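You operate a simulated robot arm through the tools that you are given. There is no shell and no other tool. Be economical: measure what you need, move in short steps, check, and stop when the job is done.

The job below is to be done with a simulated two-armed robot. You get a single attempt, and the scene is never put back.

## Task
Open the white heater in the vice and bin its cord.
Fine: grip it (the jaw's window turns green) before its two knobs are turned loose and leave it gripped; the cover goes on the bench top by the vice, the cord upright in the Cords bin; motor and board stay in, the green heater stays shut where it is. Set down upright: coiled cord.
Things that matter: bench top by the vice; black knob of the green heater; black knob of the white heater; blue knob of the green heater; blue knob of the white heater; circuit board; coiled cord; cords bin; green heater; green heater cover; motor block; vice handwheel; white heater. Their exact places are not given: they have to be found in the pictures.

Only the result counts: the job must be done as asked and must still hold three seconds after the hand-in. Knocking over, shifting, dropping, spilling or breaking anything else fails it. Lids that push on must go on centred and level and be pressed home; caps that screw on are set level and turned clockwise until they are tight.

## Robot
Two 7-joint arms with two-finger parallel grippers on one trunk, on a base that drives. Base frame: it is fixed to the floor where the robot stands at the start and does not move with it; the origin is under the middle of the robot, x ahead of it, y to its left, z up; the surface under the hand at the start is at about z = 0.78. Readings come in m, degrees, newtons and seconds.
The left shoulder is at the start at [0.06, 0.143, 0.965], the right one opposite. With the tool pointing down near the work surface each hand reaches from about 0.32 to 0.74 m from the robot's upright axis, wherever it stands, measured 20 degrees to its own side. Places, roughly: bench top by the vice [0.7, -0.2, 0.8]; black knob of the green heater [0.8, -0.4, 0.9]; black knob of the white heater [0.9, 0.1, 0.9]; blue knob of the green heater [0.8, -0.2, 0.9]; blue knob of the white heater [1.1, 0.1, 0.9]; circuit board (2x8x6 cm) [1, 0.1, 0.8]; cords bin [1, -0.2, 0.8]; motor block (5x5x5 cm) [1.1, 0.1, 0.8]; vice handwheel [0.9, 0, 0.9]. Payload 1.57 kg a hand.
The tool frame of a hand sits at the grasp point between the pads (the TCP): z along the fingers, y along the line on which they close. The tips reach 0.03 m beyond it. Largest opening 0.11 m; finger width 0.024, thickness 0.012; the body of the gripper, 0.048 by 0.112 m, starts 0.078 m behind the TCP.
Orientation is told as [roll, pitch, yaw] about the base's x, y, z axes, in that order, counted from this pose: with the fingers straight down and closing along the base's y, the tool's x points along the base's -x, its y along +y and its z along -z.

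## Interface
- The arms move only by the tool nudge_tool. It takes "left_increments", "right_increments" or both (then of equal length, played together; a hand with none holds still); each is a list of rows, each a list of 7 numbers: the gripper command, from -1 (shut) to 1 (fully open), values between in proportion, then the shift along the tool's x, y, z in units of 50 mm (1.0 is 50 mm), then the turn, a rotation vector about the tool's x, y, z in units of 4 degrees (1.0 is 4 degrees). In form: [[claw, dx, dy, dz, rx, ry, rz], ...]. A call has 1 to 10 rows; each row shifts and turns the commanded pose from where the row before left it, along the tool's axes as they then stand. A call with a number of a shift or a turn outside -1 to 1 is refused whole. Rows are played at 5 a second. More than 0.05 m and 8.6 degrees between two rows, or a gripper value outside its range, and nothing of the call is played. Where a pose cannot be reached the arm comes as near as it can. A force on the tool above 60 N (or 10 N above the force at the start of the call, whichever is more), or a blocked arm, ends the call early, and 0.2 s more pass. The fingers move at their own pace (about 0.045 m/s each) and stop on an object; they squeeze with about 31 N. The grip force told is the motor's: it shows also when the fingers shut on nothing. Time passes only in rows, and 0.2 s behind the last, so rows that do not move let the fingers close. It gives the time, the measured TCP pose, the force on the tool (base axes), the opening and the grip force at its end, in the units of the frame above (readings bear some noise), with the torque about the TCP (base axes, N m) and any sound that the robot's microphone picked up.
- Cameras (640 x 400 px; columns grow to the right, rows downward): "scene" is now at [0.0399, 0.0092, 1.5836]; the picture's right is [-0.08, -1.00, 0.00], its down [-0.69, 0.06, -0.72] and it looks along [0.72, -0.06, -0.69] (base axes); focal length 248 px, centre (320, 200). "left" rides on the left gripper at [0.07, -0.016, -0.141] in its tool frame; the picture's right is [0.23, 0.97, 0.00], its down [-0.85, 0.20, -0.48] and it looks along [-0.47, 0.11, 0.88] (tool axes); focal length 222 px, centre (320, 200). "right" rides on the right gripper at [0.07, 0.016, -0.141] in its tool frame; the picture's right is [-0.23, 0.97, 0.00], its down [-0.85, -0.20, -0.48] and it looks along [-0.47, -0.11, 0.88] (tool axes); focal length 222 px, centre (320, 200).
- get_image(camera): a new picture of that camera. No time passes.
- raise_lower(by): slides the trunk up (or, below 0, down) by that many m; the arms and the scene camera ride with it, the base frame stays. It gives what a move gives, with no picture.
- drive_base(legs): drives the robot by 1 to 6 legs, each [ahead, left, turn to the left] in m, m and degrees, along the robot's own axes; the way and the turn of a leg run together, so that a leg with both is an arc; at most 1.5 m and 180 degrees a leg. The arms and the cameras ride along, it lands a little off, and it stops where it bumps. It gives what a move gives.
- turn_head(pan, tilt): turns the head with the scene camera to pan (to the left, within 86 degrees either way) and tilt (down, from -29 to 69), counted from straight ahead of the robot. It gives what a move gives.
- pixel_to_xyz(camera, pixels): there is no depth. For up to 12 entries [column, row, z] of the newest picture of that camera ("zoom" is the newest enlarged one), the place [x, y] in the base frame at which the ray of that pixel passes the height z, good to about 0.002 m, but the place of the scene camera against the robot may be out by one fixed shift of up to 0.025 m in any direction. No time passes.
- close_up(camera, box): a new picture of the part [left, top, right, bottom] of that camera's present view, enlarged. No time passes.
- close_job(): hands the job in; it is judged then, once.

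Go step by step. Measure first, check grasps and placings, and put right what went wrong. The budget is 80 turns and 62 pictures, counting those below and the enlarged ones. Unless the task says otherwise, let go and move clear before handing in, and close with one line.

The tools are called as name(argument=value, ...) on one line, values as JSON. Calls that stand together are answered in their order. nudge_tool: Moves the arms, as the interface text tells. Its arguments: {"type":"object","properties":{"left_increments":{"type":"array","items":{"type":"array","items":{"type":"number"}}},"right_increments":{"type":"array","items":{"type":"array","items":{"type":"number"}}}},"required":[]} The other tools are called the same way: raise_lower (by) slides the trunk up or down; drive_base (legs) drives the base; turn_head (pan, tilt) turns the head that bears the scene camera; get_image (camera) takes a picture; pixel_to_xyz (camera, pixels) gives the place at which the rays of pixels pass given heights; close_up (camera, box) takes an enlarged picture of a part of a camera's view; close_job () hands the job in.

At the start:

```text
time: 0.0
left_tcp_pos: [0.4273, 0.1756, 1.1451]
left_tool_rot: [0.0, 0.0, 0.1]
left_wrist_force: [0.1, -0.1, 0.2]
left_moment: [-0.01, 0.0, 0.01]
left_opening: 0.1097
left_gripper_force: 0.1
right_tcp_pos: [0.5062, -0.1639, 1.1453]
right_tool_rot: [0.0, 0.0, 0.0]
right_wrist_force: [-0.1, -0.2, 0.0]
right_moment: [-0.01, -0.04, -0.02]
right_opening: 0.1101
right_gripper_force: 0.0
trunk travel left (down, up): [-0.564, 0.026]
robot x, y, heading: [-0.0013, -0.0006, 0.1]
head pan, tilt: [-4.7, 43.7]
```

scene: 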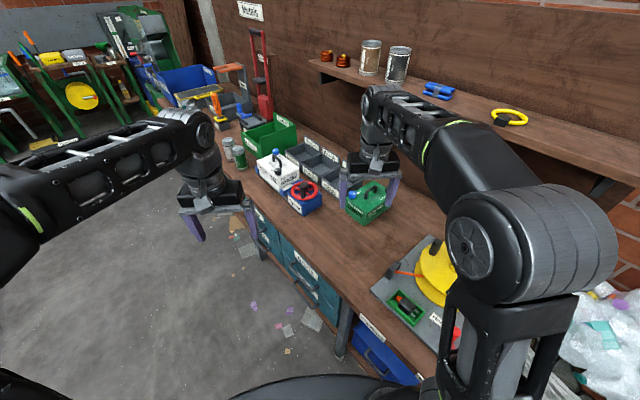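
right: 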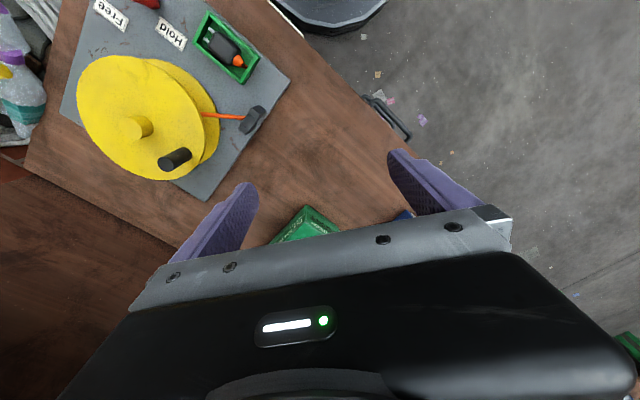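
left: 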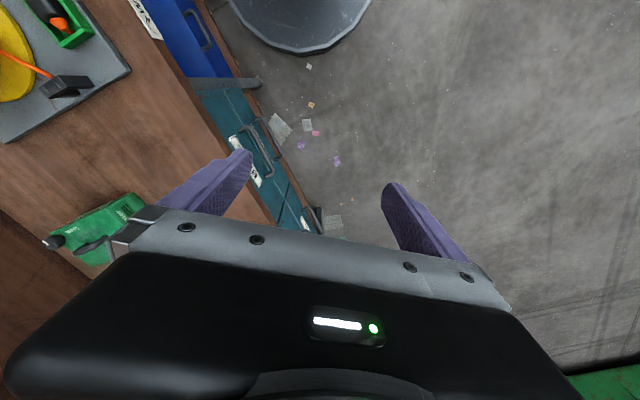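

The white heater sits in a blue vice with a red handwheel near (290,180), and the green heater is near (365,200). I'll enlarge that area first.

close_up(camera="scene", box=[220, 100, 420, 225])

```text
3.20 times, centred on (320, 162) of scene
```

zoom: 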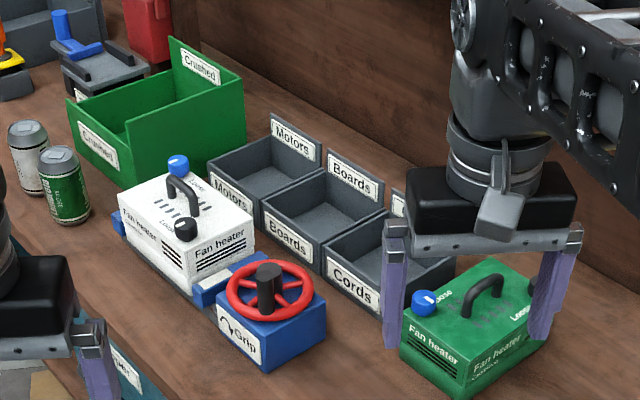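

The wheel label has an arrow for "Grip", and the knobs are labelled as well. I'll measure the main points.

pixel_to_xyz(camera="zoom", pixels=[[268, 272, 0.9], [270, 290, 0.86], [178, 165, 0.9], [186, 228, 0.9], [190, 185, 0.9], [118, 208, 0.88], [190, 256, 0.88], [252, 214, 0.88], [265, 372, 0.78], [425, 302, 0.88], [390, 325, 0.78], [450, 400, 0.78]])

close_up(camera="scene", box=[250, 140, 330, 220])

```text
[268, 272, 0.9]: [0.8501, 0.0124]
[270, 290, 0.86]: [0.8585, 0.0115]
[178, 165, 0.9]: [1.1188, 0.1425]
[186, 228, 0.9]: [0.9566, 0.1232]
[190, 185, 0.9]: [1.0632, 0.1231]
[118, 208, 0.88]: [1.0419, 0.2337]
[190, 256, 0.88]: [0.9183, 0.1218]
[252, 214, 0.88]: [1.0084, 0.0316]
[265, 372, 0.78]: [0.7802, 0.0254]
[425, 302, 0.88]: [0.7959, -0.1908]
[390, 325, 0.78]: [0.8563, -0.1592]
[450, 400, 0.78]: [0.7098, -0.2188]
```

```text
5.00 times, centred on (290, 180) of scene
```

zoom: 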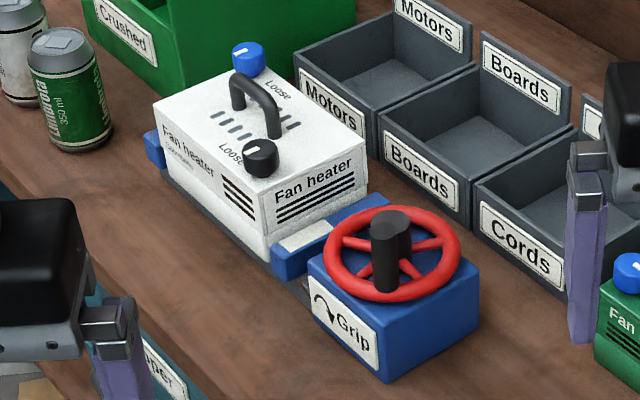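

The heater's edges run at about 42° to x, so the bench runs diagonally. I'll measure the bench front edge and the bins before driving.

pixel_to_xyz(camera="scene", pixels=[[252, 208, 0.78], [300, 264, 0.78], [340, 312, 0.78], [344, 193, 0.82], [320, 176, 0.82], [364, 206, 0.82]])

pixel_to_xyz(camera="zoom", pixels=[[0, 168, 0.78], [150, 350, 0.78], [475, 190, 0.84], [470, 228, 0.8], [575, 290, 0.8], [575, 133, 0.84]])

```text
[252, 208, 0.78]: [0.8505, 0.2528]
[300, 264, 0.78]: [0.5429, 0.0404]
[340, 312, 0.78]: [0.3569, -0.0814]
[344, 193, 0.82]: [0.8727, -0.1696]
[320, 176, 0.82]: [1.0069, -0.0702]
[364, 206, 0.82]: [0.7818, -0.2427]
```

```text
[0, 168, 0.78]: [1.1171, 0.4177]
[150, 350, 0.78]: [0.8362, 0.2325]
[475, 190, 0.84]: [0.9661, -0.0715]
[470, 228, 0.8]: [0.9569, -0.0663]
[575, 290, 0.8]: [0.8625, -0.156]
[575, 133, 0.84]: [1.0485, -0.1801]
```

The bench edge runs at 33° and lies 0.264 m from the robot axis. I'll turn to face it (-56.7°) and shift along it to sit opposite the vice.

drive_base(legs=[[0, 0, -56.8], [0, 0.72, 0]])

turn_head(pan=0, tilt=60)

get_image(camera="scene")

get_image(camera="left")

get_image(camera="right")

```text
time: 6.5
left_tcp_pos: [0.9837, 0.1302, 1.1453]
left_tool_rot: [0.1, 0.0, -57.0]
left_wrist_force: [0.7, -0.8, -0.4]
left_moment: [0.01, 0.02, 0.01]
left_opening: 0.1101
left_gripper_force: 0.1
right_tcp_pos: [0.7426, -0.1214, 1.1453]
right_tool_rot: [0.0, -0.2, -57.0]
right_wrist_force: [0.5, 0.2, 0.3]
right_moment: [-0.02, 0.0, -0.04]
right_opening: 0.11
right_gripper_force: 0.0
trunk travel left (down, up): [-0.564, 0.026]
robot x, y, heading: [0.6015, 0.3954, -57.0]
head pan, tilt: [-4.7, 43.7]
```

```text
time: 7.2
left_tcp_pos: [0.9824, 0.1294, 1.1449]
left_tool_rot: [0.0, 0.0, -57.0]
left_wrist_force: [-0.4, -0.3, -0.7]
left_moment: [0.03, 0.04, 0.01]
left_opening: 0.1102
left_gripper_force: 0.1
right_tcp_pos: [0.7441, -0.1219, 1.1435]
right_tool_rot: [0.0, -0.1, -57.0]
right_wrist_force: [-0.6, -1.0, 0.5]
right_moment: [0.01, -0.01, 0.02]
right_opening: 0.1099
right_gripper_force: 0.2
trunk travel left (down, up): [-0.564, 0.026]
robot x, y, heading: [0.6043, 0.3924, -56.9]
head pan, tilt: [0.0, 60.0]
```

```text
56 pictures are left
```

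scene: 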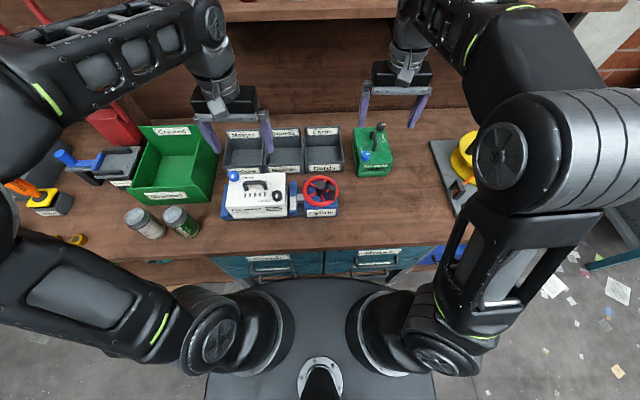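

```text
55 pictures are left
```

left: 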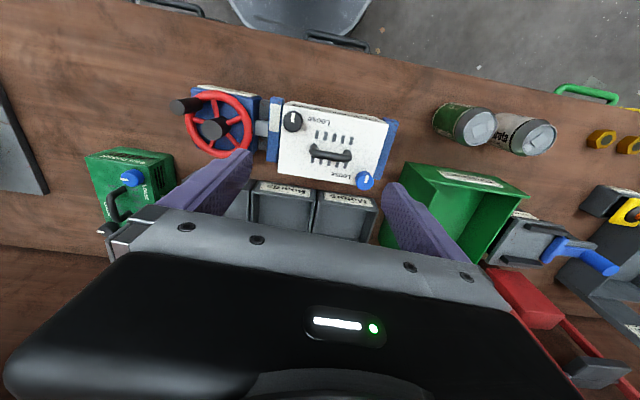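

```text
54 pictures are left
```

right: 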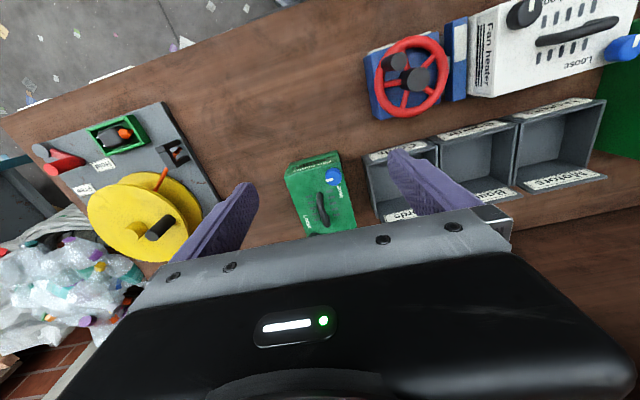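

From here I see the wheel has a central hub and an upright crank peg on its rim. I'll enlarge the right and left views of the vice.

close_up(camera="right", box=[340, 0, 640, 190])

close_up(camera="left", box=[160, 70, 420, 232])

close_up(camera="scene", box=[200, 120, 420, 257])

```text
2.11 times, centred on (490, 95) of right
```

zoom: 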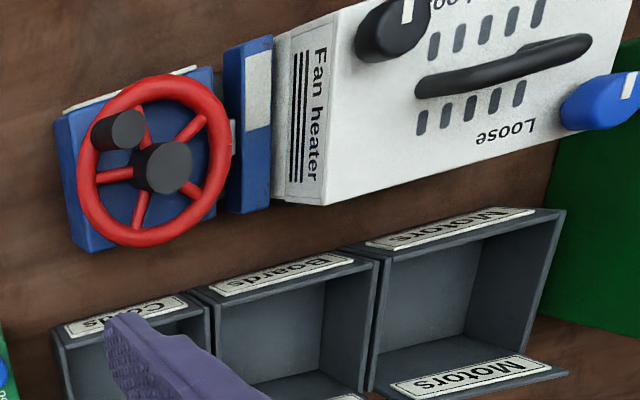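

```text
2.46 times, centred on (290, 151) of left
```

zoom: 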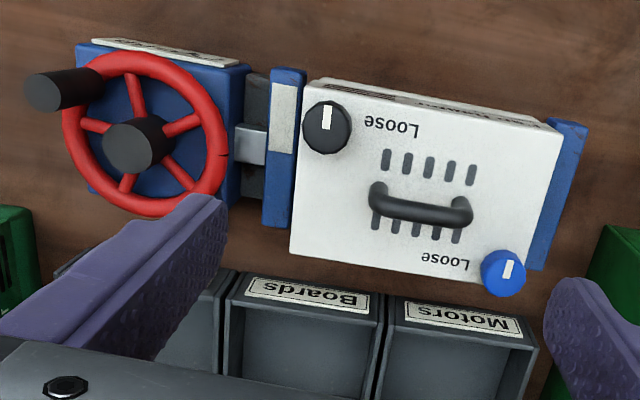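

```text
2.91 times, centred on (310, 188) of scene
```

zoom: 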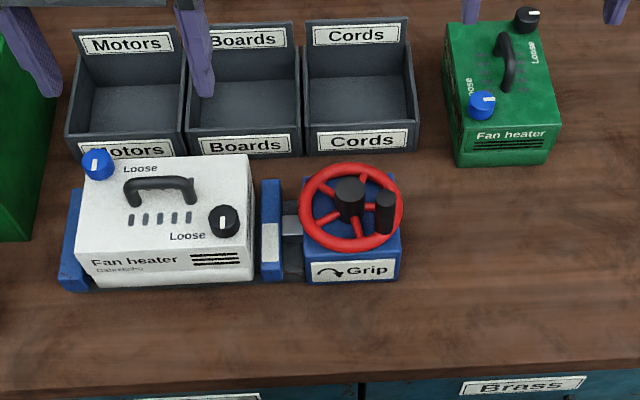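

I'll triangulate the hub top, peg top, knobs and heater using the left and right cameras at two assumed heights each.

pixel_to_xyz(camera="left", pixels=[[214.8, 126.6, 0.9], [214.8, 126.6, 0.95], [177, 107, 0.9], [177, 107, 0.95], [292.8, 118, 0.9], [292.8, 118, 0.95], [364.4, 180.3, 0.9], [364.4, 180.3, 0.95], [310, 153, 0.9], [352, 156, 0.9], [276, 99, 0.86], [268, 160, 0.86]])

pixel_to_xyz(camera="right", pixels=[[423.7, 79.8, 0.9], [423.7, 79.8, 0.95], [400, 59.5, 0.9], [400, 59.5, 0.95], [528, 10, 0.9], [528, 10, 0.95], [623, 47, 0.9], [623, 47, 0.95]])

pixel_to_xyz(camera="zoom", pixels=[[350, 185, 0.9], [350, 185, 0.95], [386, 195, 0.9], [386, 195, 0.95], [224, 215, 0.9], [224, 215, 0.95], [97, 158, 0.9], [97, 158, 0.95]])

```text
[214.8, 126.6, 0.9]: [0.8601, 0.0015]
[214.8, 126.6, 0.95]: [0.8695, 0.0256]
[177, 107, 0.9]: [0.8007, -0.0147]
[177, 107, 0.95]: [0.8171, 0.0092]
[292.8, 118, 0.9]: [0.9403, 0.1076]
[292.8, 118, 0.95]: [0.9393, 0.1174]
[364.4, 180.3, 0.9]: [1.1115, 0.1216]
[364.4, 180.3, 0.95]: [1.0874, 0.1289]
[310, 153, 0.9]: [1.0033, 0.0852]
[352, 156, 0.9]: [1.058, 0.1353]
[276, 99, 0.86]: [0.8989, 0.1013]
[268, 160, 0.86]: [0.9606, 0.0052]
```

```text
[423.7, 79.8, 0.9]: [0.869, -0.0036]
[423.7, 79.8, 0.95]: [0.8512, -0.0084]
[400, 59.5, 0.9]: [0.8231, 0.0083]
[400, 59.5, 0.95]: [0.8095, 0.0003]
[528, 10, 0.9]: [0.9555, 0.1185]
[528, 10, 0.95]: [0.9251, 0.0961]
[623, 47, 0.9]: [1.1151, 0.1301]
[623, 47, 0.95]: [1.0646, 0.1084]
```

```text
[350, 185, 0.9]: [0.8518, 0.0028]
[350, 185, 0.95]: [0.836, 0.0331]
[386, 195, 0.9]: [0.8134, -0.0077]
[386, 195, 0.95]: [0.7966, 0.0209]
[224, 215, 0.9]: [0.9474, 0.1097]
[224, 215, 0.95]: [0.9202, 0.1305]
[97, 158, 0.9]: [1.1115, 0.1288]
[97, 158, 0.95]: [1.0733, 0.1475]
```

The peg top comes out at (0.813, 0.003, 0.936) and the hub at (0.864, -0.001), so the crank radius is 51 mm. I'll bring the right hand over the peg with the fingers part open.

nudge_tool(right_increments=[[0.1, 0.446, 0.839, 0.5, 0, 0, 0], [0.1, 0.446, 0.839, 1, 0, 0, 0], [0.1, 0.446, 0.839, 1, 0, 0, 0], [0.1, 0, 0, 0.3, 0, 0, 0], [0.1, 0, 0, 0, 0, 0, 0]])

get_image(camera="right")

close_up(camera="left", box=[140, 60, 400, 222])

```text
refused: row 1 steps farther than a row can; nothing moved
```

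```text
50 pictures are left
```

right: 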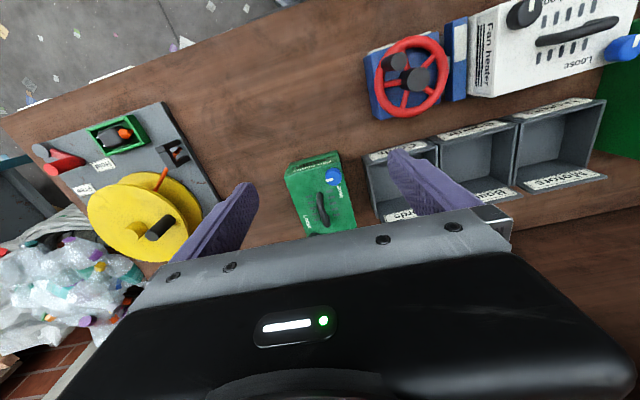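

```text
2.46 times, centred on (270, 141) of left
```

zoom: 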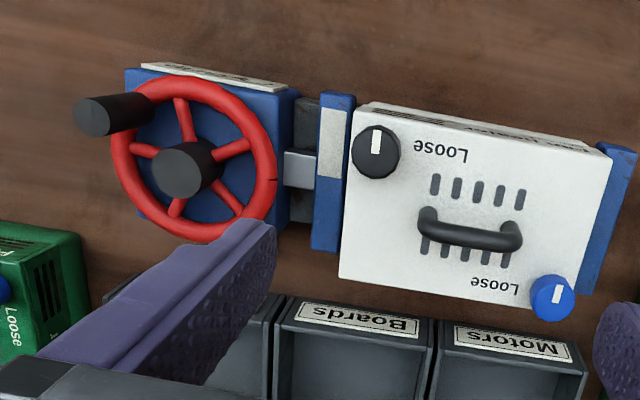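

The combined shift in a row must stay within 50 mm. I'll split it into smaller rows.

nudge_tool(right_increments=[[0.1, 0.335, 0.629, 0.6, 0, 0, 0], [0.1, 0.335, 0.629, 0.6, 0, 0, 0], [0.1, 0.335, 0.629, 0.6, 0, 0, 0], [0.1, 0.333, 0.629, 0.6, 0, 0, 0], [0.1, 0, 0, 0.6, 0, 0, 0], [0.1, 0, 0, 0, 0, 0, 0]])

get_image(camera="right")

close_up(camera="left", box=[140, 60, 400, 222])

```text
time: 8.7
left_tcp_pos: [0.9831, 0.1296, 1.1452]
left_tool_rot: [-0.1, 0.0, -57.0]
left_wrist_force: [0.0, -0.2, -0.6]
left_moment: [-0.01, 0.02, -0.01]
left_opening: 0.1099
left_gripper_force: 0.1
right_tcp_pos: [0.8131, 0.0038, 0.9969]
right_tool_rot: [0.0, -0.3, -57.0]
right_wrist_force: [-0.4, 0.1, 0.7]
right_moment: [-0.02, 0.01, 0.02]
right_opening: 0.0606
right_gripper_force: 0.2
trunk travel left (down, up): [-0.564, 0.026]
robot x, y, heading: [0.6042, 0.393, -57.2]
head pan, tilt: [0.0, 60.0]
```

```text
48 pictures are left
```

right: 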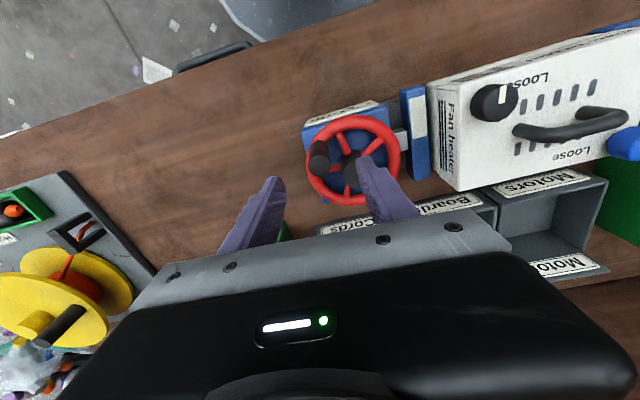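

```text
2.46 times, centred on (270, 141) of left
```

zoom: 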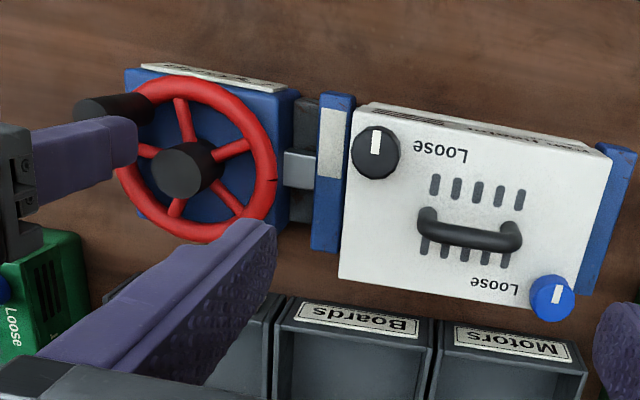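

The peg at (320,163) in the right view lies where the TCP axis should fall. I'll check the hub and peg positions numerically.

pixel_to_xyz(camera="right", pixels=[[320, 163, 0.936], [357, 170, 0.905], [352, 116, 0.89], [398, 160, 0.89], [308, 185, 0.89]])

close_up(camera="right", box=[240, 80, 480, 230])

```text
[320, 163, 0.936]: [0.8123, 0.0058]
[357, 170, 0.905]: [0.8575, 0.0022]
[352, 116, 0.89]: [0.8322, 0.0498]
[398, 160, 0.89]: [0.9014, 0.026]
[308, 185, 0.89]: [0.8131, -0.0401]
```

```text
2.67 times, centred on (360, 155) of right
```

zoom: 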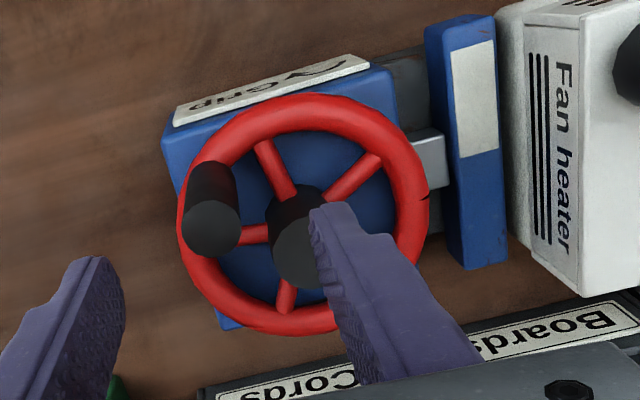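

The peg is centred between the fingers. I'll narrow the opening, descend to z=0.926 and close on the peg.

nudge_tool(right_increments=[[-0.24, 0, 0, 0, 0, 0, 0], [-0.24, 0, 0, 0.5, 0, 0, 0], [-0.24, 0, 0, 0.5, 0, 0, 0], [-0.24, 0, 0, 0.42, 0, 0, 0], [-1, 0, 0, 0, 0, 0, 0], [-1, 0, 0, 0, 0, 0, 0], [-1, 0, 0, 0, 0, 0, 0]])

close_up(camera="right", box=[220, 60, 500, 235])

```text
time: 10.2
left_tcp_pos: [0.9826, 0.1298, 1.1458]
left_tool_rot: [0.0, 0.1, -56.9]
left_wrist_force: [0.7, -0.4, -0.1]
left_moment: [0.0, 0.02, -0.02]
left_opening: 0.1101
left_gripper_force: 0.0
right_tcp_pos: [0.8119, 0.0027, 0.9246]
right_tool_rot: [0.0, -0.2, -56.9]
right_wrist_force: [-3.6, 0.0, -2.7]
right_moment: [-0.48, -0.29, -0.08]
right_opening: 0.0221
right_gripper_force: 29.4
trunk travel left (down, up): [-0.564, 0.026]
robot x, y, heading: [0.6051, 0.3939, -56.8]
head pan, tilt: [0.0, 60.0]
```

```text
2.29 times, centred on (360, 148) of right
```

zoom: 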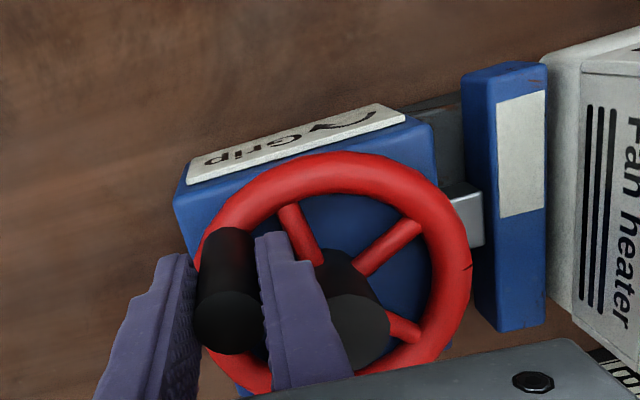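

I have the peg (22 mm opening, 29 N). I'll crank it clockwise by 100° along a circle of 49 mm radius and check.

nudge_tool(right_increments=[[-1, 0.236, 0.246, 0, 0, 0, 0], [-1, 0.136, 0.312, 0, 0, 0, 0], [-1, 0.022, 0.34, 0, 0, 0, 0], [-1, -0.096, 0.326, 0, 0, 0, 0], [-1, -0.2, 0.274, 0, 0, 0, 0], [-1, 0, 0, 0, 0, 0, 0]])

close_up(camera="left", box=[140, 60, 400, 222])

```text
time: 11.7
left_tcp_pos: [0.9835, 0.1298, 1.1454]
left_tool_rot: [-0.1, 0.0, -57.0]
left_wrist_force: [-0.3, 1.4, 0.3]
left_moment: [0.0, 0.04, 0.0]
left_opening: 0.1099
left_gripper_force: 0.0
right_tcp_pos: [0.8714, 0.0472, 0.9237]
right_tool_rot: [0.1, -0.1, -57.0]
right_wrist_force: [-8.8, -5.6, -4.2]
right_moment: [-0.21, 0.17, -0.29]
right_opening: 0.0218
right_gripper_force: 34.6
trunk travel left (down, up): [-0.564, 0.026]
robot x, y, heading: [0.6081, 0.3929, -57.1]
head pan, tilt: [0.0, 60.0]
```

```text
2.46 times, centred on (270, 141) of left
```

zoom: 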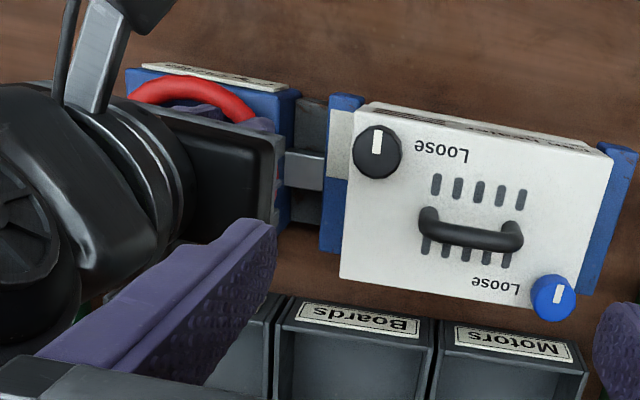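

The jaw has moved to the heater's face and the window is still white. I'll continue clockwise by 60°.

nudge_tool(right_increments=[[-1, -0.284, 0.19, 0, 0, 0, 0], [-1, -0.33, 0.08, 0, 0, 0, 0], [-1, -0.34, -0.038, 0, 0, 0, 0], [-1, 0, 0, 0, 0, 0, 0]])

close_up(camera="left", box=[140, 60, 400, 222])

```text
time: 12.7
left_tcp_pos: [0.9808, 0.1279, 1.146]
left_tool_rot: [0.1, -0.1, -57.0]
left_wrist_force: [-0.2, -0.4, 0.2]
left_moment: [0.01, -0.01, 0.0]
left_opening: 0.1099
left_gripper_force: 0.1
right_tcp_pos: [0.9026, 0.0134, 0.9235]
right_tool_rot: [-0.1, 0.1, -57.1]
right_wrist_force: [-34.1, -2.6, -1.3]
right_moment: [0.19, -0.78, -0.42]
right_opening: 0.0218
right_gripper_force: 34.9
trunk travel left (down, up): [-0.564, 0.026]
robot x, y, heading: [0.6022, 0.3962, -57.0]
head pan, tilt: [0.0, 60.0]
```

```text
2.46 times, centred on (270, 141) of left
```

zoom: 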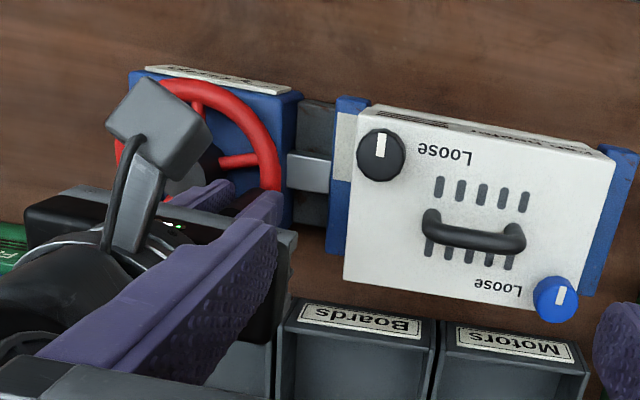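

The peg positions fit a circle centred at (0.858, 0.003) with radius 46 mm, and the resistance is rising (34 N). I'll continue clockwise on the corrected circle.

nudge_tool(right_increments=[[-1, -0.296, -0.29, 0, 0, 0, 0], [-1, -0.188, -0.266, 0, 0, 0, 0], [-1, 0, 0, 0, 0, 0, 0]])

close_up(camera="left", box=[140, 60, 400, 222])

```text
time: 13.4
left_tcp_pos: [0.9874, 0.1302, 1.1437]
left_tool_rot: [-0.1, 0.1, -56.9]
left_wrist_force: [0.0, 0.7, 0.2]
left_moment: [0.01, 0.0, 0.03]
left_opening: 0.1101
left_gripper_force: 0.0
right_tcp_pos: [0.9048, -0.0214, 0.9252]
right_tool_rot: [0.3, -0.6, -56.9]
right_wrist_force: [23.1, 0.1, -10.5]
right_moment: [-0.33, 0.89, -0.25]
right_opening: 0.022
right_gripper_force: 35.1
trunk travel left (down, up): [-0.564, 0.026]
robot x, y, heading: [0.6015, 0.3933, -56.8]
head pan, tilt: [0.0, 60.0]
```

```text
2.46 times, centred on (270, 141) of left
```

zoom: 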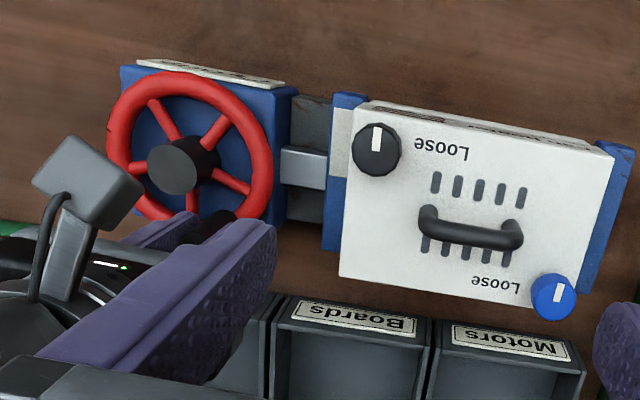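

The window is still white and there was no stall. With the centre back at (0.861, 0), I'll continue clockwise by about 60°.

nudge_tool(right_increments=[[-1, -0.2, -0.25, 0, 0, 0, 0], [-1, 0.012, -0.338, 0, 0, 0, 0], [-1, 0.126, -0.314, 0, 0, 0, 0], [-1, 0, 0, 0, 0, 0, 0]])

close_up(camera="left", box=[140, 60, 400, 222])

```text
time: 14.4
left_tcp_pos: [0.985, 0.1302, 1.1455]
left_tool_rot: [0.0, 0.0, -57.0]
left_wrist_force: [0.4, 0.1, -1.0]
left_moment: [0.02, -0.02, 0.04]
left_opening: 0.11
left_gripper_force: 0.1
right_tcp_pos: [0.8624, -0.0495, 0.9255]
right_tool_rot: [0.0, -0.2, -57.0]
right_wrist_force: [6.3, 0.4, 9.5]
right_moment: [0.19, -0.04, -0.12]
right_opening: 0.0219
right_gripper_force: 34.5
trunk travel left (down, up): [-0.564, 0.026]
robot x, y, heading: [0.6026, 0.3938, -57.1]
head pan, tilt: [0.0, 60.0]
```

```text
2.46 times, centred on (270, 141) of left
```

zoom: 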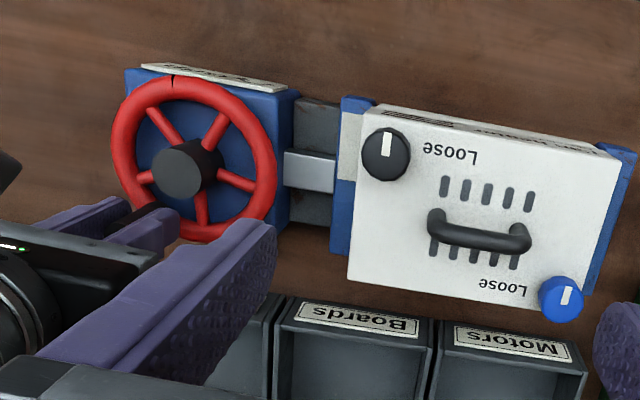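

The heater has slid almost to the far jaw, and the turning force is low. I'll continue clockwise by 60-80°.

nudge_tool(right_increments=[[-1, 0.222, -0.256, 0, 0, 0, 0], [-1, 0.302, -0.16, 0, 0, 0, 0], [-1, 0.336, -0.048, 0, 0, 0, 0], [-1, 0.334, 0.072, 0, 0, 0, 0], [-1, 0, 0, 0, 0, 0, 0]])

close_up(camera="left", box=[140, 60, 400, 222])

```text
time: 15.7
left_tcp_pos: [0.9829, 0.1307, 1.1458]
left_tool_rot: [0.0, 0.0, -57.0]
left_wrist_force: [0.3, -0.3, -0.1]
left_moment: [0.02, -0.04, 0.01]
left_opening: 0.1098
left_gripper_force: 0.0
right_tcp_pos: [0.8134, -0.0084, 0.9248]
right_tool_rot: [0.1, -0.1, -57.0]
right_wrist_force: [-0.1, 0.5, 0.5]
right_moment: [-0.02, -0.01, 0.0]
right_opening: 0.0
right_gripper_force: 21.7
trunk travel left (down, up): [-0.564, 0.026]
robot x, y, heading: [0.6072, 0.3917, -56.8]
head pan, tilt: [0.0, 60.0]
```

```text
2.46 times, centred on (270, 141) of left
```

zoom: 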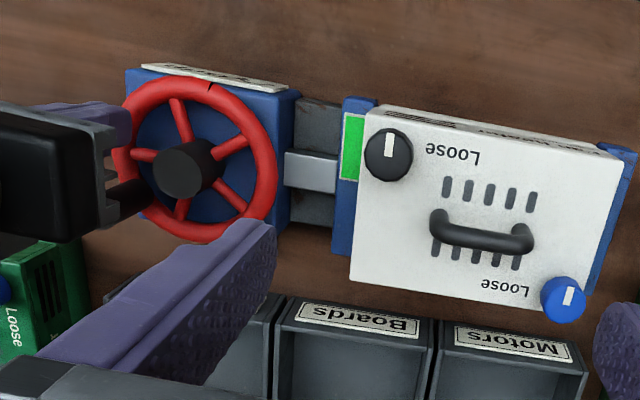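

The window is green, and the peg slipped out as the wheel reached its stop. I'll lift the right hand clear and move the left hand over the black knob for a closer look.

nudge_tool(right_increments=[[-1, 0, 0, -0.9, 0, 0, 0], [-1, 0, 0, -0.9, 0, 0, 0], [-1, 0, 0, -0.9, 0, 0, 0], [-1, 0, -0.9, -0.4, 0, 0, 0], [-1, 0, -0.9, 0, 0, 0, 0], [-1, 0, -0.5, 0, 0, 0, 0]])

nudge_tool(left_increments=[[1, 0.05, -0.29, 0.7, 0, 0, 0], [1, 0.05, -0.29, 0.7, 0, 0, 0], [1, 0.06, -0.29, 0.7, 0, 0, 0], [0, 0, 0, 0, 0, 0, 0], [0, 0, 0, 0, 0, 0, 0]])

get_image(camera="left")

close_up(camera="left", box=[220, 60, 480, 222])

```text
time: 17.1
left_tcp_pos: [0.9828, 0.1292, 1.1454]
left_tool_rot: [0.0, -0.1, -57.0]
left_wrist_force: [-0.1, 0.8, -0.4]
left_moment: [-0.01, 0.0, 0.01]
left_opening: 0.11
left_gripper_force: 0.1
right_tcp_pos: [0.715, -0.0717, 1.0798]
right_tool_rot: [-0.1, -0.2, -57.1]
right_wrist_force: [-0.3, -0.4, 0.0]
right_moment: [-0.02, -0.02, -0.01]
right_opening: 0.0003
right_gripper_force: 21.4
trunk travel left (down, up): [-0.564, 0.026]
robot x, y, heading: [0.6017, 0.3952, -57.0]
head pan, tilt: [0.0, 60.0]
```

```text
time: 18.2
left_tcp_pos: [0.9424, 0.1127, 1.04]
left_tool_rot: [0.0, 0.1, -57.0]
left_wrist_force: [-1.2, -0.6, 1.1]
left_moment: [0.01, -0.03, 0.0]
left_opening: 0.0577
left_gripper_force: 0.1
right_tcp_pos: [0.7164, -0.0707, 1.0791]
right_tool_rot: [0.0, -0.1, -57.0]
right_wrist_force: [-0.9, 0.0, 0.8]
right_moment: [0.0, 0.01, -0.01]
right_opening: 0.0
right_gripper_force: 21.9
trunk travel left (down, up): [-0.564, 0.026]
robot x, y, heading: [0.6051, 0.3906, -56.9]
head pan, tilt: [0.0, 60.0]
```

```text
39 pictures are left
```

left: 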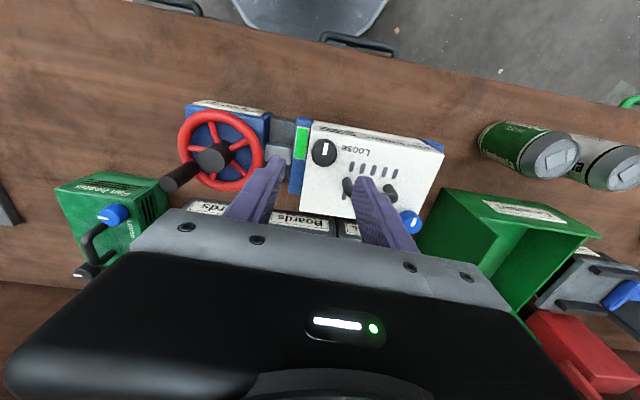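

```text
2.46 times, centred on (350, 141) of left
```

zoom: 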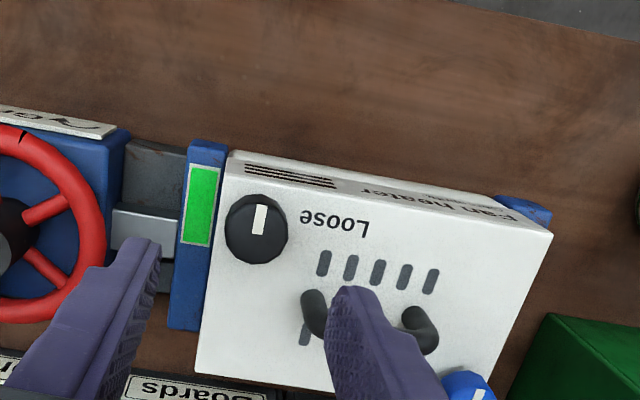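

The black knob's pointer strip and a "Loose" mark are visible. I'll zoom in to see whether an arrow shows the turning direction.

close_up(camera="left", box=[295, 125, 385, 181])

close_up(camera="scene", box=[220, 160, 300, 210])

```text
7.11 times, centred on (340, 153) of left
```

zoom: 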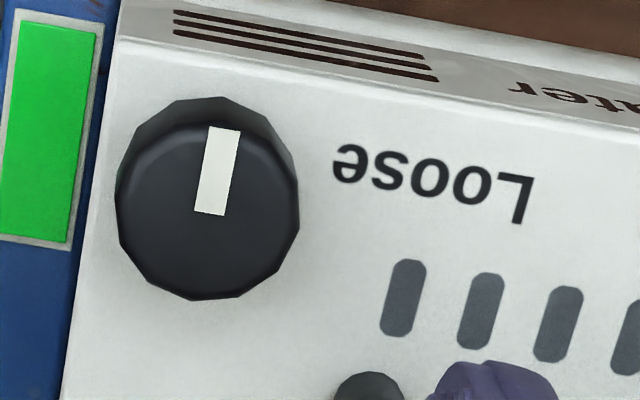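

```text
8.00 times, centred on (260, 185) of scene
```

zoom: 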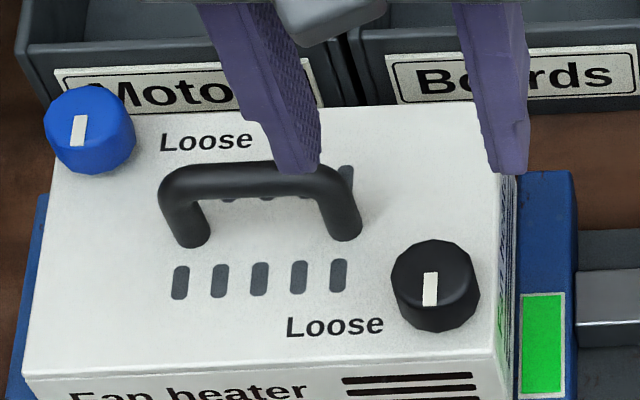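

Both pointers aim at the robot. The "Loose" mark is to the robot's left of the black knob and right of the blue one, so black turns clockwise and blue counter-clockwise. Next I'll locate the knob tops.

pixel_to_xyz(camera="left", pixels=[[324.4, 154.8, 0.91], [324.4, 154.8, 0.925], [311.4, 122.5, 0.885], [445, 152, 0.885], [299, 216, 0.885]])

pixel_to_xyz(camera="zoom", pixels=[[432, 272, 0.91], [432, 272, 0.925], [82, 116, 0.91], [82, 116, 0.925], [500, 358, 0.885], [24, 374, 0.885], [58, 115, 0.885]])

```text
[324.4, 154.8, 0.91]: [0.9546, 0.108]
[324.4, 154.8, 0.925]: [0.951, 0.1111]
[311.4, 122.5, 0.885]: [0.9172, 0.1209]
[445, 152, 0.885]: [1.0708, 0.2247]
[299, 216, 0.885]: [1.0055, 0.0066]
```

```text
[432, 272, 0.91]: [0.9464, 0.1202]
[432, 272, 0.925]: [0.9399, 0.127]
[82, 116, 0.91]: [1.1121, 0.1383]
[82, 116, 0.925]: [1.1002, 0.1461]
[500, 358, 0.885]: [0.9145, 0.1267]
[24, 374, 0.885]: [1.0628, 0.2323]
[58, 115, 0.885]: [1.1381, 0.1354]
```

Before gripping the black knob I need the handle leg's position, to be sure the fingers will clear it.

pixel_to_xyz(camera="zoom", pixels=[[345, 235, 0.885], [190, 242, 0.885], [352, 180, 0.92], [175, 180, 0.92], [435, 315, 0.885]])

close_up(camera="right", box=[360, 0, 640, 175])

```text
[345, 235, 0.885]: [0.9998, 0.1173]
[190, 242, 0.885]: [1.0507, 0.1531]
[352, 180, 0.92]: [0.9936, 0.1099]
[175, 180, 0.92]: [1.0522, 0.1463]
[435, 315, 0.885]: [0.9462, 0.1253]
```

```text
2.29 times, centred on (500, 88) of right
```

zoom: 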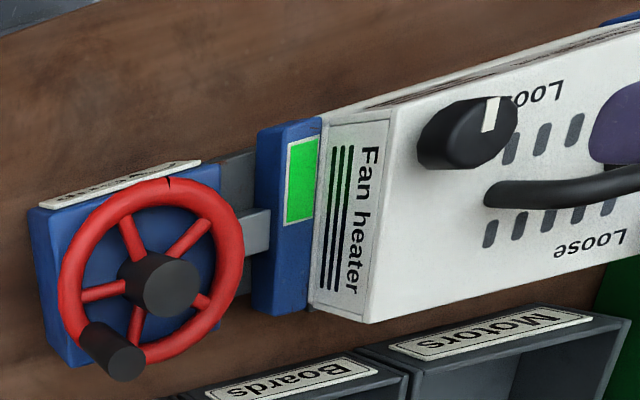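

The handle leg is 56 mm from the black knob, so there's plenty of clearance. I'll centre over the knob and pre-turn the wrist 40° counter-clockwise.

nudge_tool(left_increments=[[-0.1, -0.174, 0.14, 0, 0, 0, 0], [-0.1, 0, 0, 0.2, 0, 0, -1], [-0.1, 0, 0, 0.2, 0, 0, -1], [-0.1, 0, 0, 0.2, 0, 0, -1], [-0.1, 0, 0, 0.2, 0, 0, -1], [-0.1, 0, 0, 0.2, 0, 0, -1], [-0.1, 0, 0, 0.2, 0, 0, -1], [-0.1, 0, 0, 0, 0, 0, -1], [-0.1, 0, 0, 0, 0, 0, -1], [-0.1, 0, 0, 0, 0, 0, -1]])

get_image(camera="left")

```text
time: 20.4
left_tcp_pos: [0.9526, 0.1089, 0.981]
left_tool_rot: [0.0, 0.0, -20.9]
left_wrist_force: [0.0, 0.0, 0.1]
left_moment: [0.0, 0.01, 0.01]
left_opening: 0.0494
left_gripper_force: 0.1
right_tcp_pos: [0.715, -0.0713, 1.0792]
right_tool_rot: [0.1, -0.1, -57.0]
right_wrist_force: [-0.3, -0.6, 0.2]
right_moment: [0.01, 0.04, 0.01]
right_opening: 0.0
right_gripper_force: 20.7
trunk travel left (down, up): [-0.564, 0.026]
robot x, y, heading: [0.6014, 0.3933, -57.0]
head pan, tilt: [0.0, 60.0]
```

```text
34 pictures are left
```

left: 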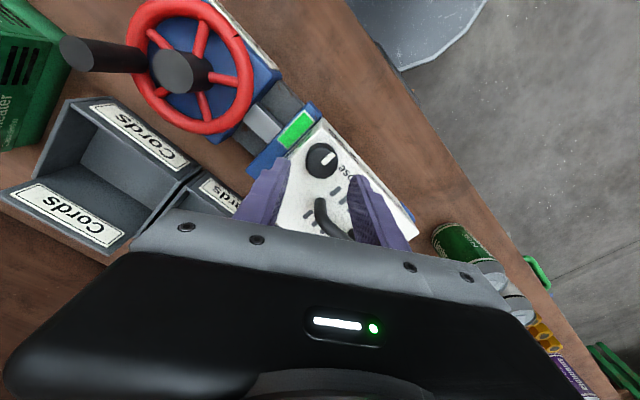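

The knob is at (321,160), right on the tool axis. I'll descend to z≈0.922 and close on it.

nudge_tool(left_increments=[[-0.1, 0, 0, 0.59, 0, 0, 0], [-0.1, 0, 0, 0.59, 0, 0, 0], [-1, 0, 0, 0, 0, 0, 0], [-1, 0, 0, 0, 0, 0, 0], [-1, 0, 0, 0, 0, 0, 0]])

close_up(camera="left", box=[240, 100, 420, 212])

```text
time: 21.3
left_tcp_pos: [0.9546, 0.1103, 0.926]
left_tool_rot: [-0.2, -0.4, -21.0]
left_wrist_force: [2.6, 15.9, 40.6]
left_moment: [1.38, 0.06, -0.23]
left_opening: 0.0334
left_gripper_force: 13.6
right_tcp_pos: [0.7144, -0.0673, 1.0817]
right_tool_rot: [0.0, -0.2, -56.9]
right_wrist_force: [-0.2, 0.4, 0.6]
right_moment: [0.02, 0.0, 0.0]
right_opening: 0.0
right_gripper_force: 21.2
trunk travel left (down, up): [-0.564, 0.026]
robot x, y, heading: [0.6044, 0.3931, -56.8]
head pan, tilt: [0.0, 60.0]
stopped in row 4 (left hand): the force on the tool passed its limit at 66 N (the readings are from after the stop); the commanded pose is now the measured one
```

```text
3.56 times, centred on (330, 156) of left
```

zoom: 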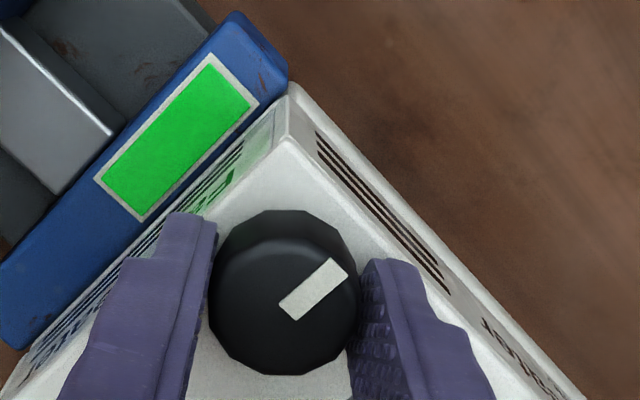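

The tips touched the cover (surface ≈0.895). I'll raise 5 mm and finish closing.

nudge_tool(left_increments=[[-0.4, 0, 0, -0.12, 0, 0, 0], [-1, 0, 0, 0, 0, 0, 0], [-1, 0, 0, 0, 0, 0, 0], [-1, 0, 0, 0, 0, 0, 0]])

```text
time: 22.3
left_tcp_pos: [0.9542, 0.1095, 0.928]
left_tool_rot: [0.0, -0.1, -21.0]
left_wrist_force: [1.7, 6.3, -17.0]
left_moment: [0.31, 0.44, -0.04]
left_opening: 0.0304
left_gripper_force: 30.9
right_tcp_pos: [0.7163, -0.0707, 1.0802]
right_tool_rot: [0.0, -0.1, -57.0]
right_wrist_force: [-0.3, 0.8, 0.0]
right_moment: [-0.01, 0.0, 0.0]
right_opening: 0.0
right_gripper_force: 21.2
trunk travel left (down, up): [-0.564, 0.026]
robot x, y, heading: [0.6044, 0.3938, -57.0]
head pan, tilt: [0.0, 60.0]
```

The knob is gripped (30 mm, 31 N) with a slight upward pull, which I'll relax by 2 mm. Then I'll turn it clockwise 36°.

nudge_tool(left_increments=[[-1, 0, 0, 0.05, 0, 0, 0], [-1, 0, 0, 0, 0, 0, 1], [-1, 0, 0, 0, 0, 0, 1], [-1, 0, 0, 0, 0, 0, 1], [-1, 0, 0, 0, 0, 0, 1], [-1, 0, 0, 0, 0, 0, 1], [-1, 0, 0, 0, 0, 0, 1], [-1, 0, 0, 0, 0, 0, 1], [-1, 0, 0, 0, 0, 0, 1], [-1, 0, 0, 0, 0, 0, 1]])

close_up(camera="left", box=[240, 100, 420, 212])

```text
time: 24.5
left_tcp_pos: [0.9534, 0.1061, 0.9272]
left_tool_rot: [0.0, -0.5, -57.2]
left_wrist_force: [-1.7, -1.3, 0.0]
left_moment: [-0.14, -0.03, 0.34]
left_opening: 0.0306
left_gripper_force: 30.8
right_tcp_pos: [0.7158, -0.0714, 1.0795]
right_tool_rot: [0.0, -0.2, -57.0]
right_wrist_force: [0.5, 0.4, -0.9]
right_moment: [0.0, -0.01, 0.02]
right_opening: 0.0
right_gripper_force: 21.4
trunk travel left (down, up): [-0.564, 0.026]
robot x, y, heading: [0.6058, 0.3909, -57.1]
head pan, tilt: [0.0, 60.0]
```

```text
3.56 times, centred on (330, 156) of left
```

zoom: 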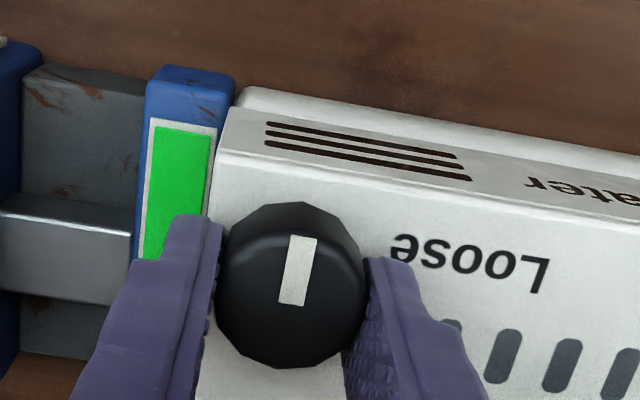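

The knob slipped: its pointer still aims at the robot, so clockwise is against the stop. I'll turn it counter-clockwise instead.

nudge_tool(left_increments=[[-1, 0, 0, 0, 0, 0, -1], [-1, 0, 0, 0, 0, 0, -1], [-1, 0, 0, 0, 0, 0, -1], [-1, 0, 0, 0, 0, 0, -1], [-1, 0, 0, 0, 0, 0, -1], [-1, 0, 0, 0, 0, 0, -1], [-1, 0, 0, 0, 0, 0, -1], [-1, 0, 0, 0, 0, 0, -1], [-1, 0, 0, 0, 0, 0, -1]])

close_up(camera="left", box=[240, 100, 420, 212])

```text
time: 26.5
left_tcp_pos: [0.9563, 0.1092, 0.9262]
left_tool_rot: [-0.1, -0.3, -20.9]
left_wrist_force: [11.7, 7.5, 11.9]
left_moment: [-0.01, -0.9, -0.11]
left_opening: 0.0305
left_gripper_force: 31.4
right_tcp_pos: [0.7164, -0.0704, 1.0786]
right_tool_rot: [0.0, -0.2, -57.0]
right_wrist_force: [0.0, 0.1, -0.3]
right_moment: [0.01, -0.01, -0.03]
right_opening: 0.0
right_gripper_force: 21.3
trunk travel left (down, up): [-0.564, 0.026]
robot x, y, heading: [0.6038, 0.3951, -57.0]
head pan, tilt: [0.0, 60.0]
```

```text
3.56 times, centred on (330, 156) of left
```

zoom: 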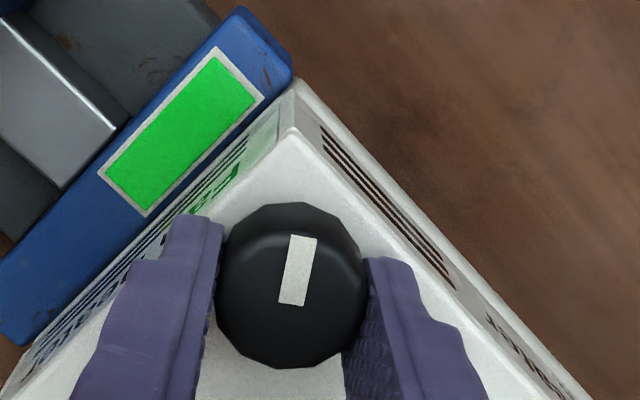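

Counter-clockwise works: the knob turned with the hand. I'll continue another 76° this way.

nudge_tool(left_increments=[[-1, 0, 0, 0, 0, 0, -1], [-1, 0, 0, 0, 0, 0, -1], [-1, 0, 0, 0, 0, 0, -1], [-1, 0, 0, 0, 0, 0, -1], [-1, 0, 0, 0, 0, 0, -1], [-1, 0, 0, 0, 0, 0, -1], [-1, 0, 0, 0, 0, 0, -1], [-1, 0, 0, 0, 0, 0, -1], [-1, 0, 0, 0, 0, 0, -1], [-1, 0, 0, 0, 0, 0, -1]])

nudge_tool(left_increments=[[-1, 0, 0, 0, 0, 0, -1], [-1, 0, 0, 0, 0, 0, -1], [-1, 0, 0, 0, 0, 0, -1], [-1, 0, 0, 0, 0, 0, -1], [-1, 0, 0, 0, 0, 0, -1], [-1, 0, 0, 0, 0, 0, -1], [-1, 0, 0, 0, 0, 0, -1], [-1, 0, 0, 0, 0, 0, -1], [-1, 0, 0, 0, 0, 0, -1]])

close_up(camera="left", box=[200, 80, 440, 230])

```text
time: 28.7
left_tcp_pos: [0.9573, 0.1125, 0.9269]
left_tool_rot: [0.0, -0.2, 19.2]
left_wrist_force: [15.8, 26.1, 14.0]
left_moment: [0.9, -0.74, -0.26]
left_opening: 0.0306
left_gripper_force: 31.3
right_tcp_pos: [0.7177, -0.0675, 1.0803]
right_tool_rot: [-0.1, -0.2, -57.0]
right_wrist_force: [0.8, 0.2, 0.0]
right_moment: [0.0, 0.0, -0.01]
right_opening: 0.0
right_gripper_force: 21.2
trunk travel left (down, up): [-0.564, 0.026]
robot x, y, heading: [0.6042, 0.3931, -57.0]
head pan, tilt: [0.0, 60.0]
```

```text
time: 30.7
left_tcp_pos: [0.955, 0.1114, 0.9275]
left_tool_rot: [-0.3, 0.0, 55.2]
left_wrist_force: [3.5, 22.6, 5.2]
left_moment: [0.82, -0.23, -0.04]
left_opening: 0.0302
left_gripper_force: 30.7
right_tcp_pos: [0.7158, -0.0689, 1.0801]
right_tool_rot: [-0.1, -0.3, -57.0]
right_wrist_force: [0.5, 0.3, 0.1]
right_moment: [-0.02, 0.0, 0.02]
right_opening: 0.0
right_gripper_force: 21.1
trunk travel left (down, up): [-0.564, 0.026]
robot x, y, heading: [0.6044, 0.3912, -56.9]
head pan, tilt: [0.0, 60.0]
```

```text
2.67 times, centred on (320, 155) of left
```

zoom: 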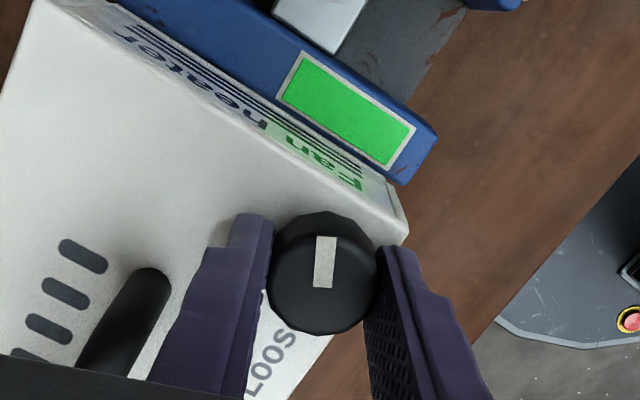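

The knob has turned 112° counter-clockwise with the hand, with no sound or stop yet. I'll keep going as far as the wrist allows.

nudge_tool(left_increments=[[-1, 0, 0, 0, 0, 0, -1], [-1, 0, 0, 0, 0, 0, -1], [-1, 0, 0, 0, 0, 0, -1], [-1, 0, 0, 0, 0, 0, -1], [-1, 0, 0, 0, 0, 0, -1], [-1, 0, 0, 0, 0, 0, -1], [-1, 0, 0, 0, 0, 0, -1], [-1, 0, 0, 0, 0, 0, -1], [-1, 0, 0, 0, 0, 0, -1], [-1, 0, 0, 0, 0, 0, -1]])

close_up(camera="left", box=[200, 80, 440, 230])

```text
time: 32.9
left_tcp_pos: [0.9534, 0.1077, 0.9262]
left_tool_rot: [-0.2, 0.2, 95.0]
left_wrist_force: [-6.8, 14.8, 4.5]
left_moment: [0.41, 0.24, -0.24]
left_opening: 0.0305
left_gripper_force: 31.1
right_tcp_pos: [0.7149, -0.0699, 1.0795]
right_tool_rot: [0.0, -0.2, -57.0]
right_wrist_force: [0.2, 0.4, 0.5]
right_moment: [0.01, 0.05, -0.01]
right_opening: 0.0001
right_gripper_force: 21.3
trunk travel left (down, up): [-0.564, 0.026]
robot x, y, heading: [0.6076, 0.3916, -56.9]
head pan, tilt: [0.0, 60.0]
```

```text
2.67 times, centred on (320, 155) of left
```

zoom: 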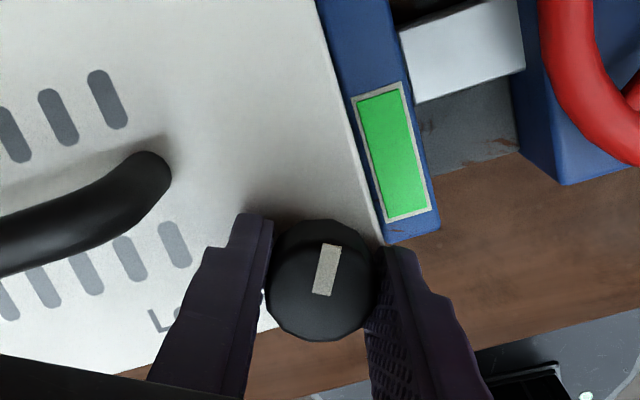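

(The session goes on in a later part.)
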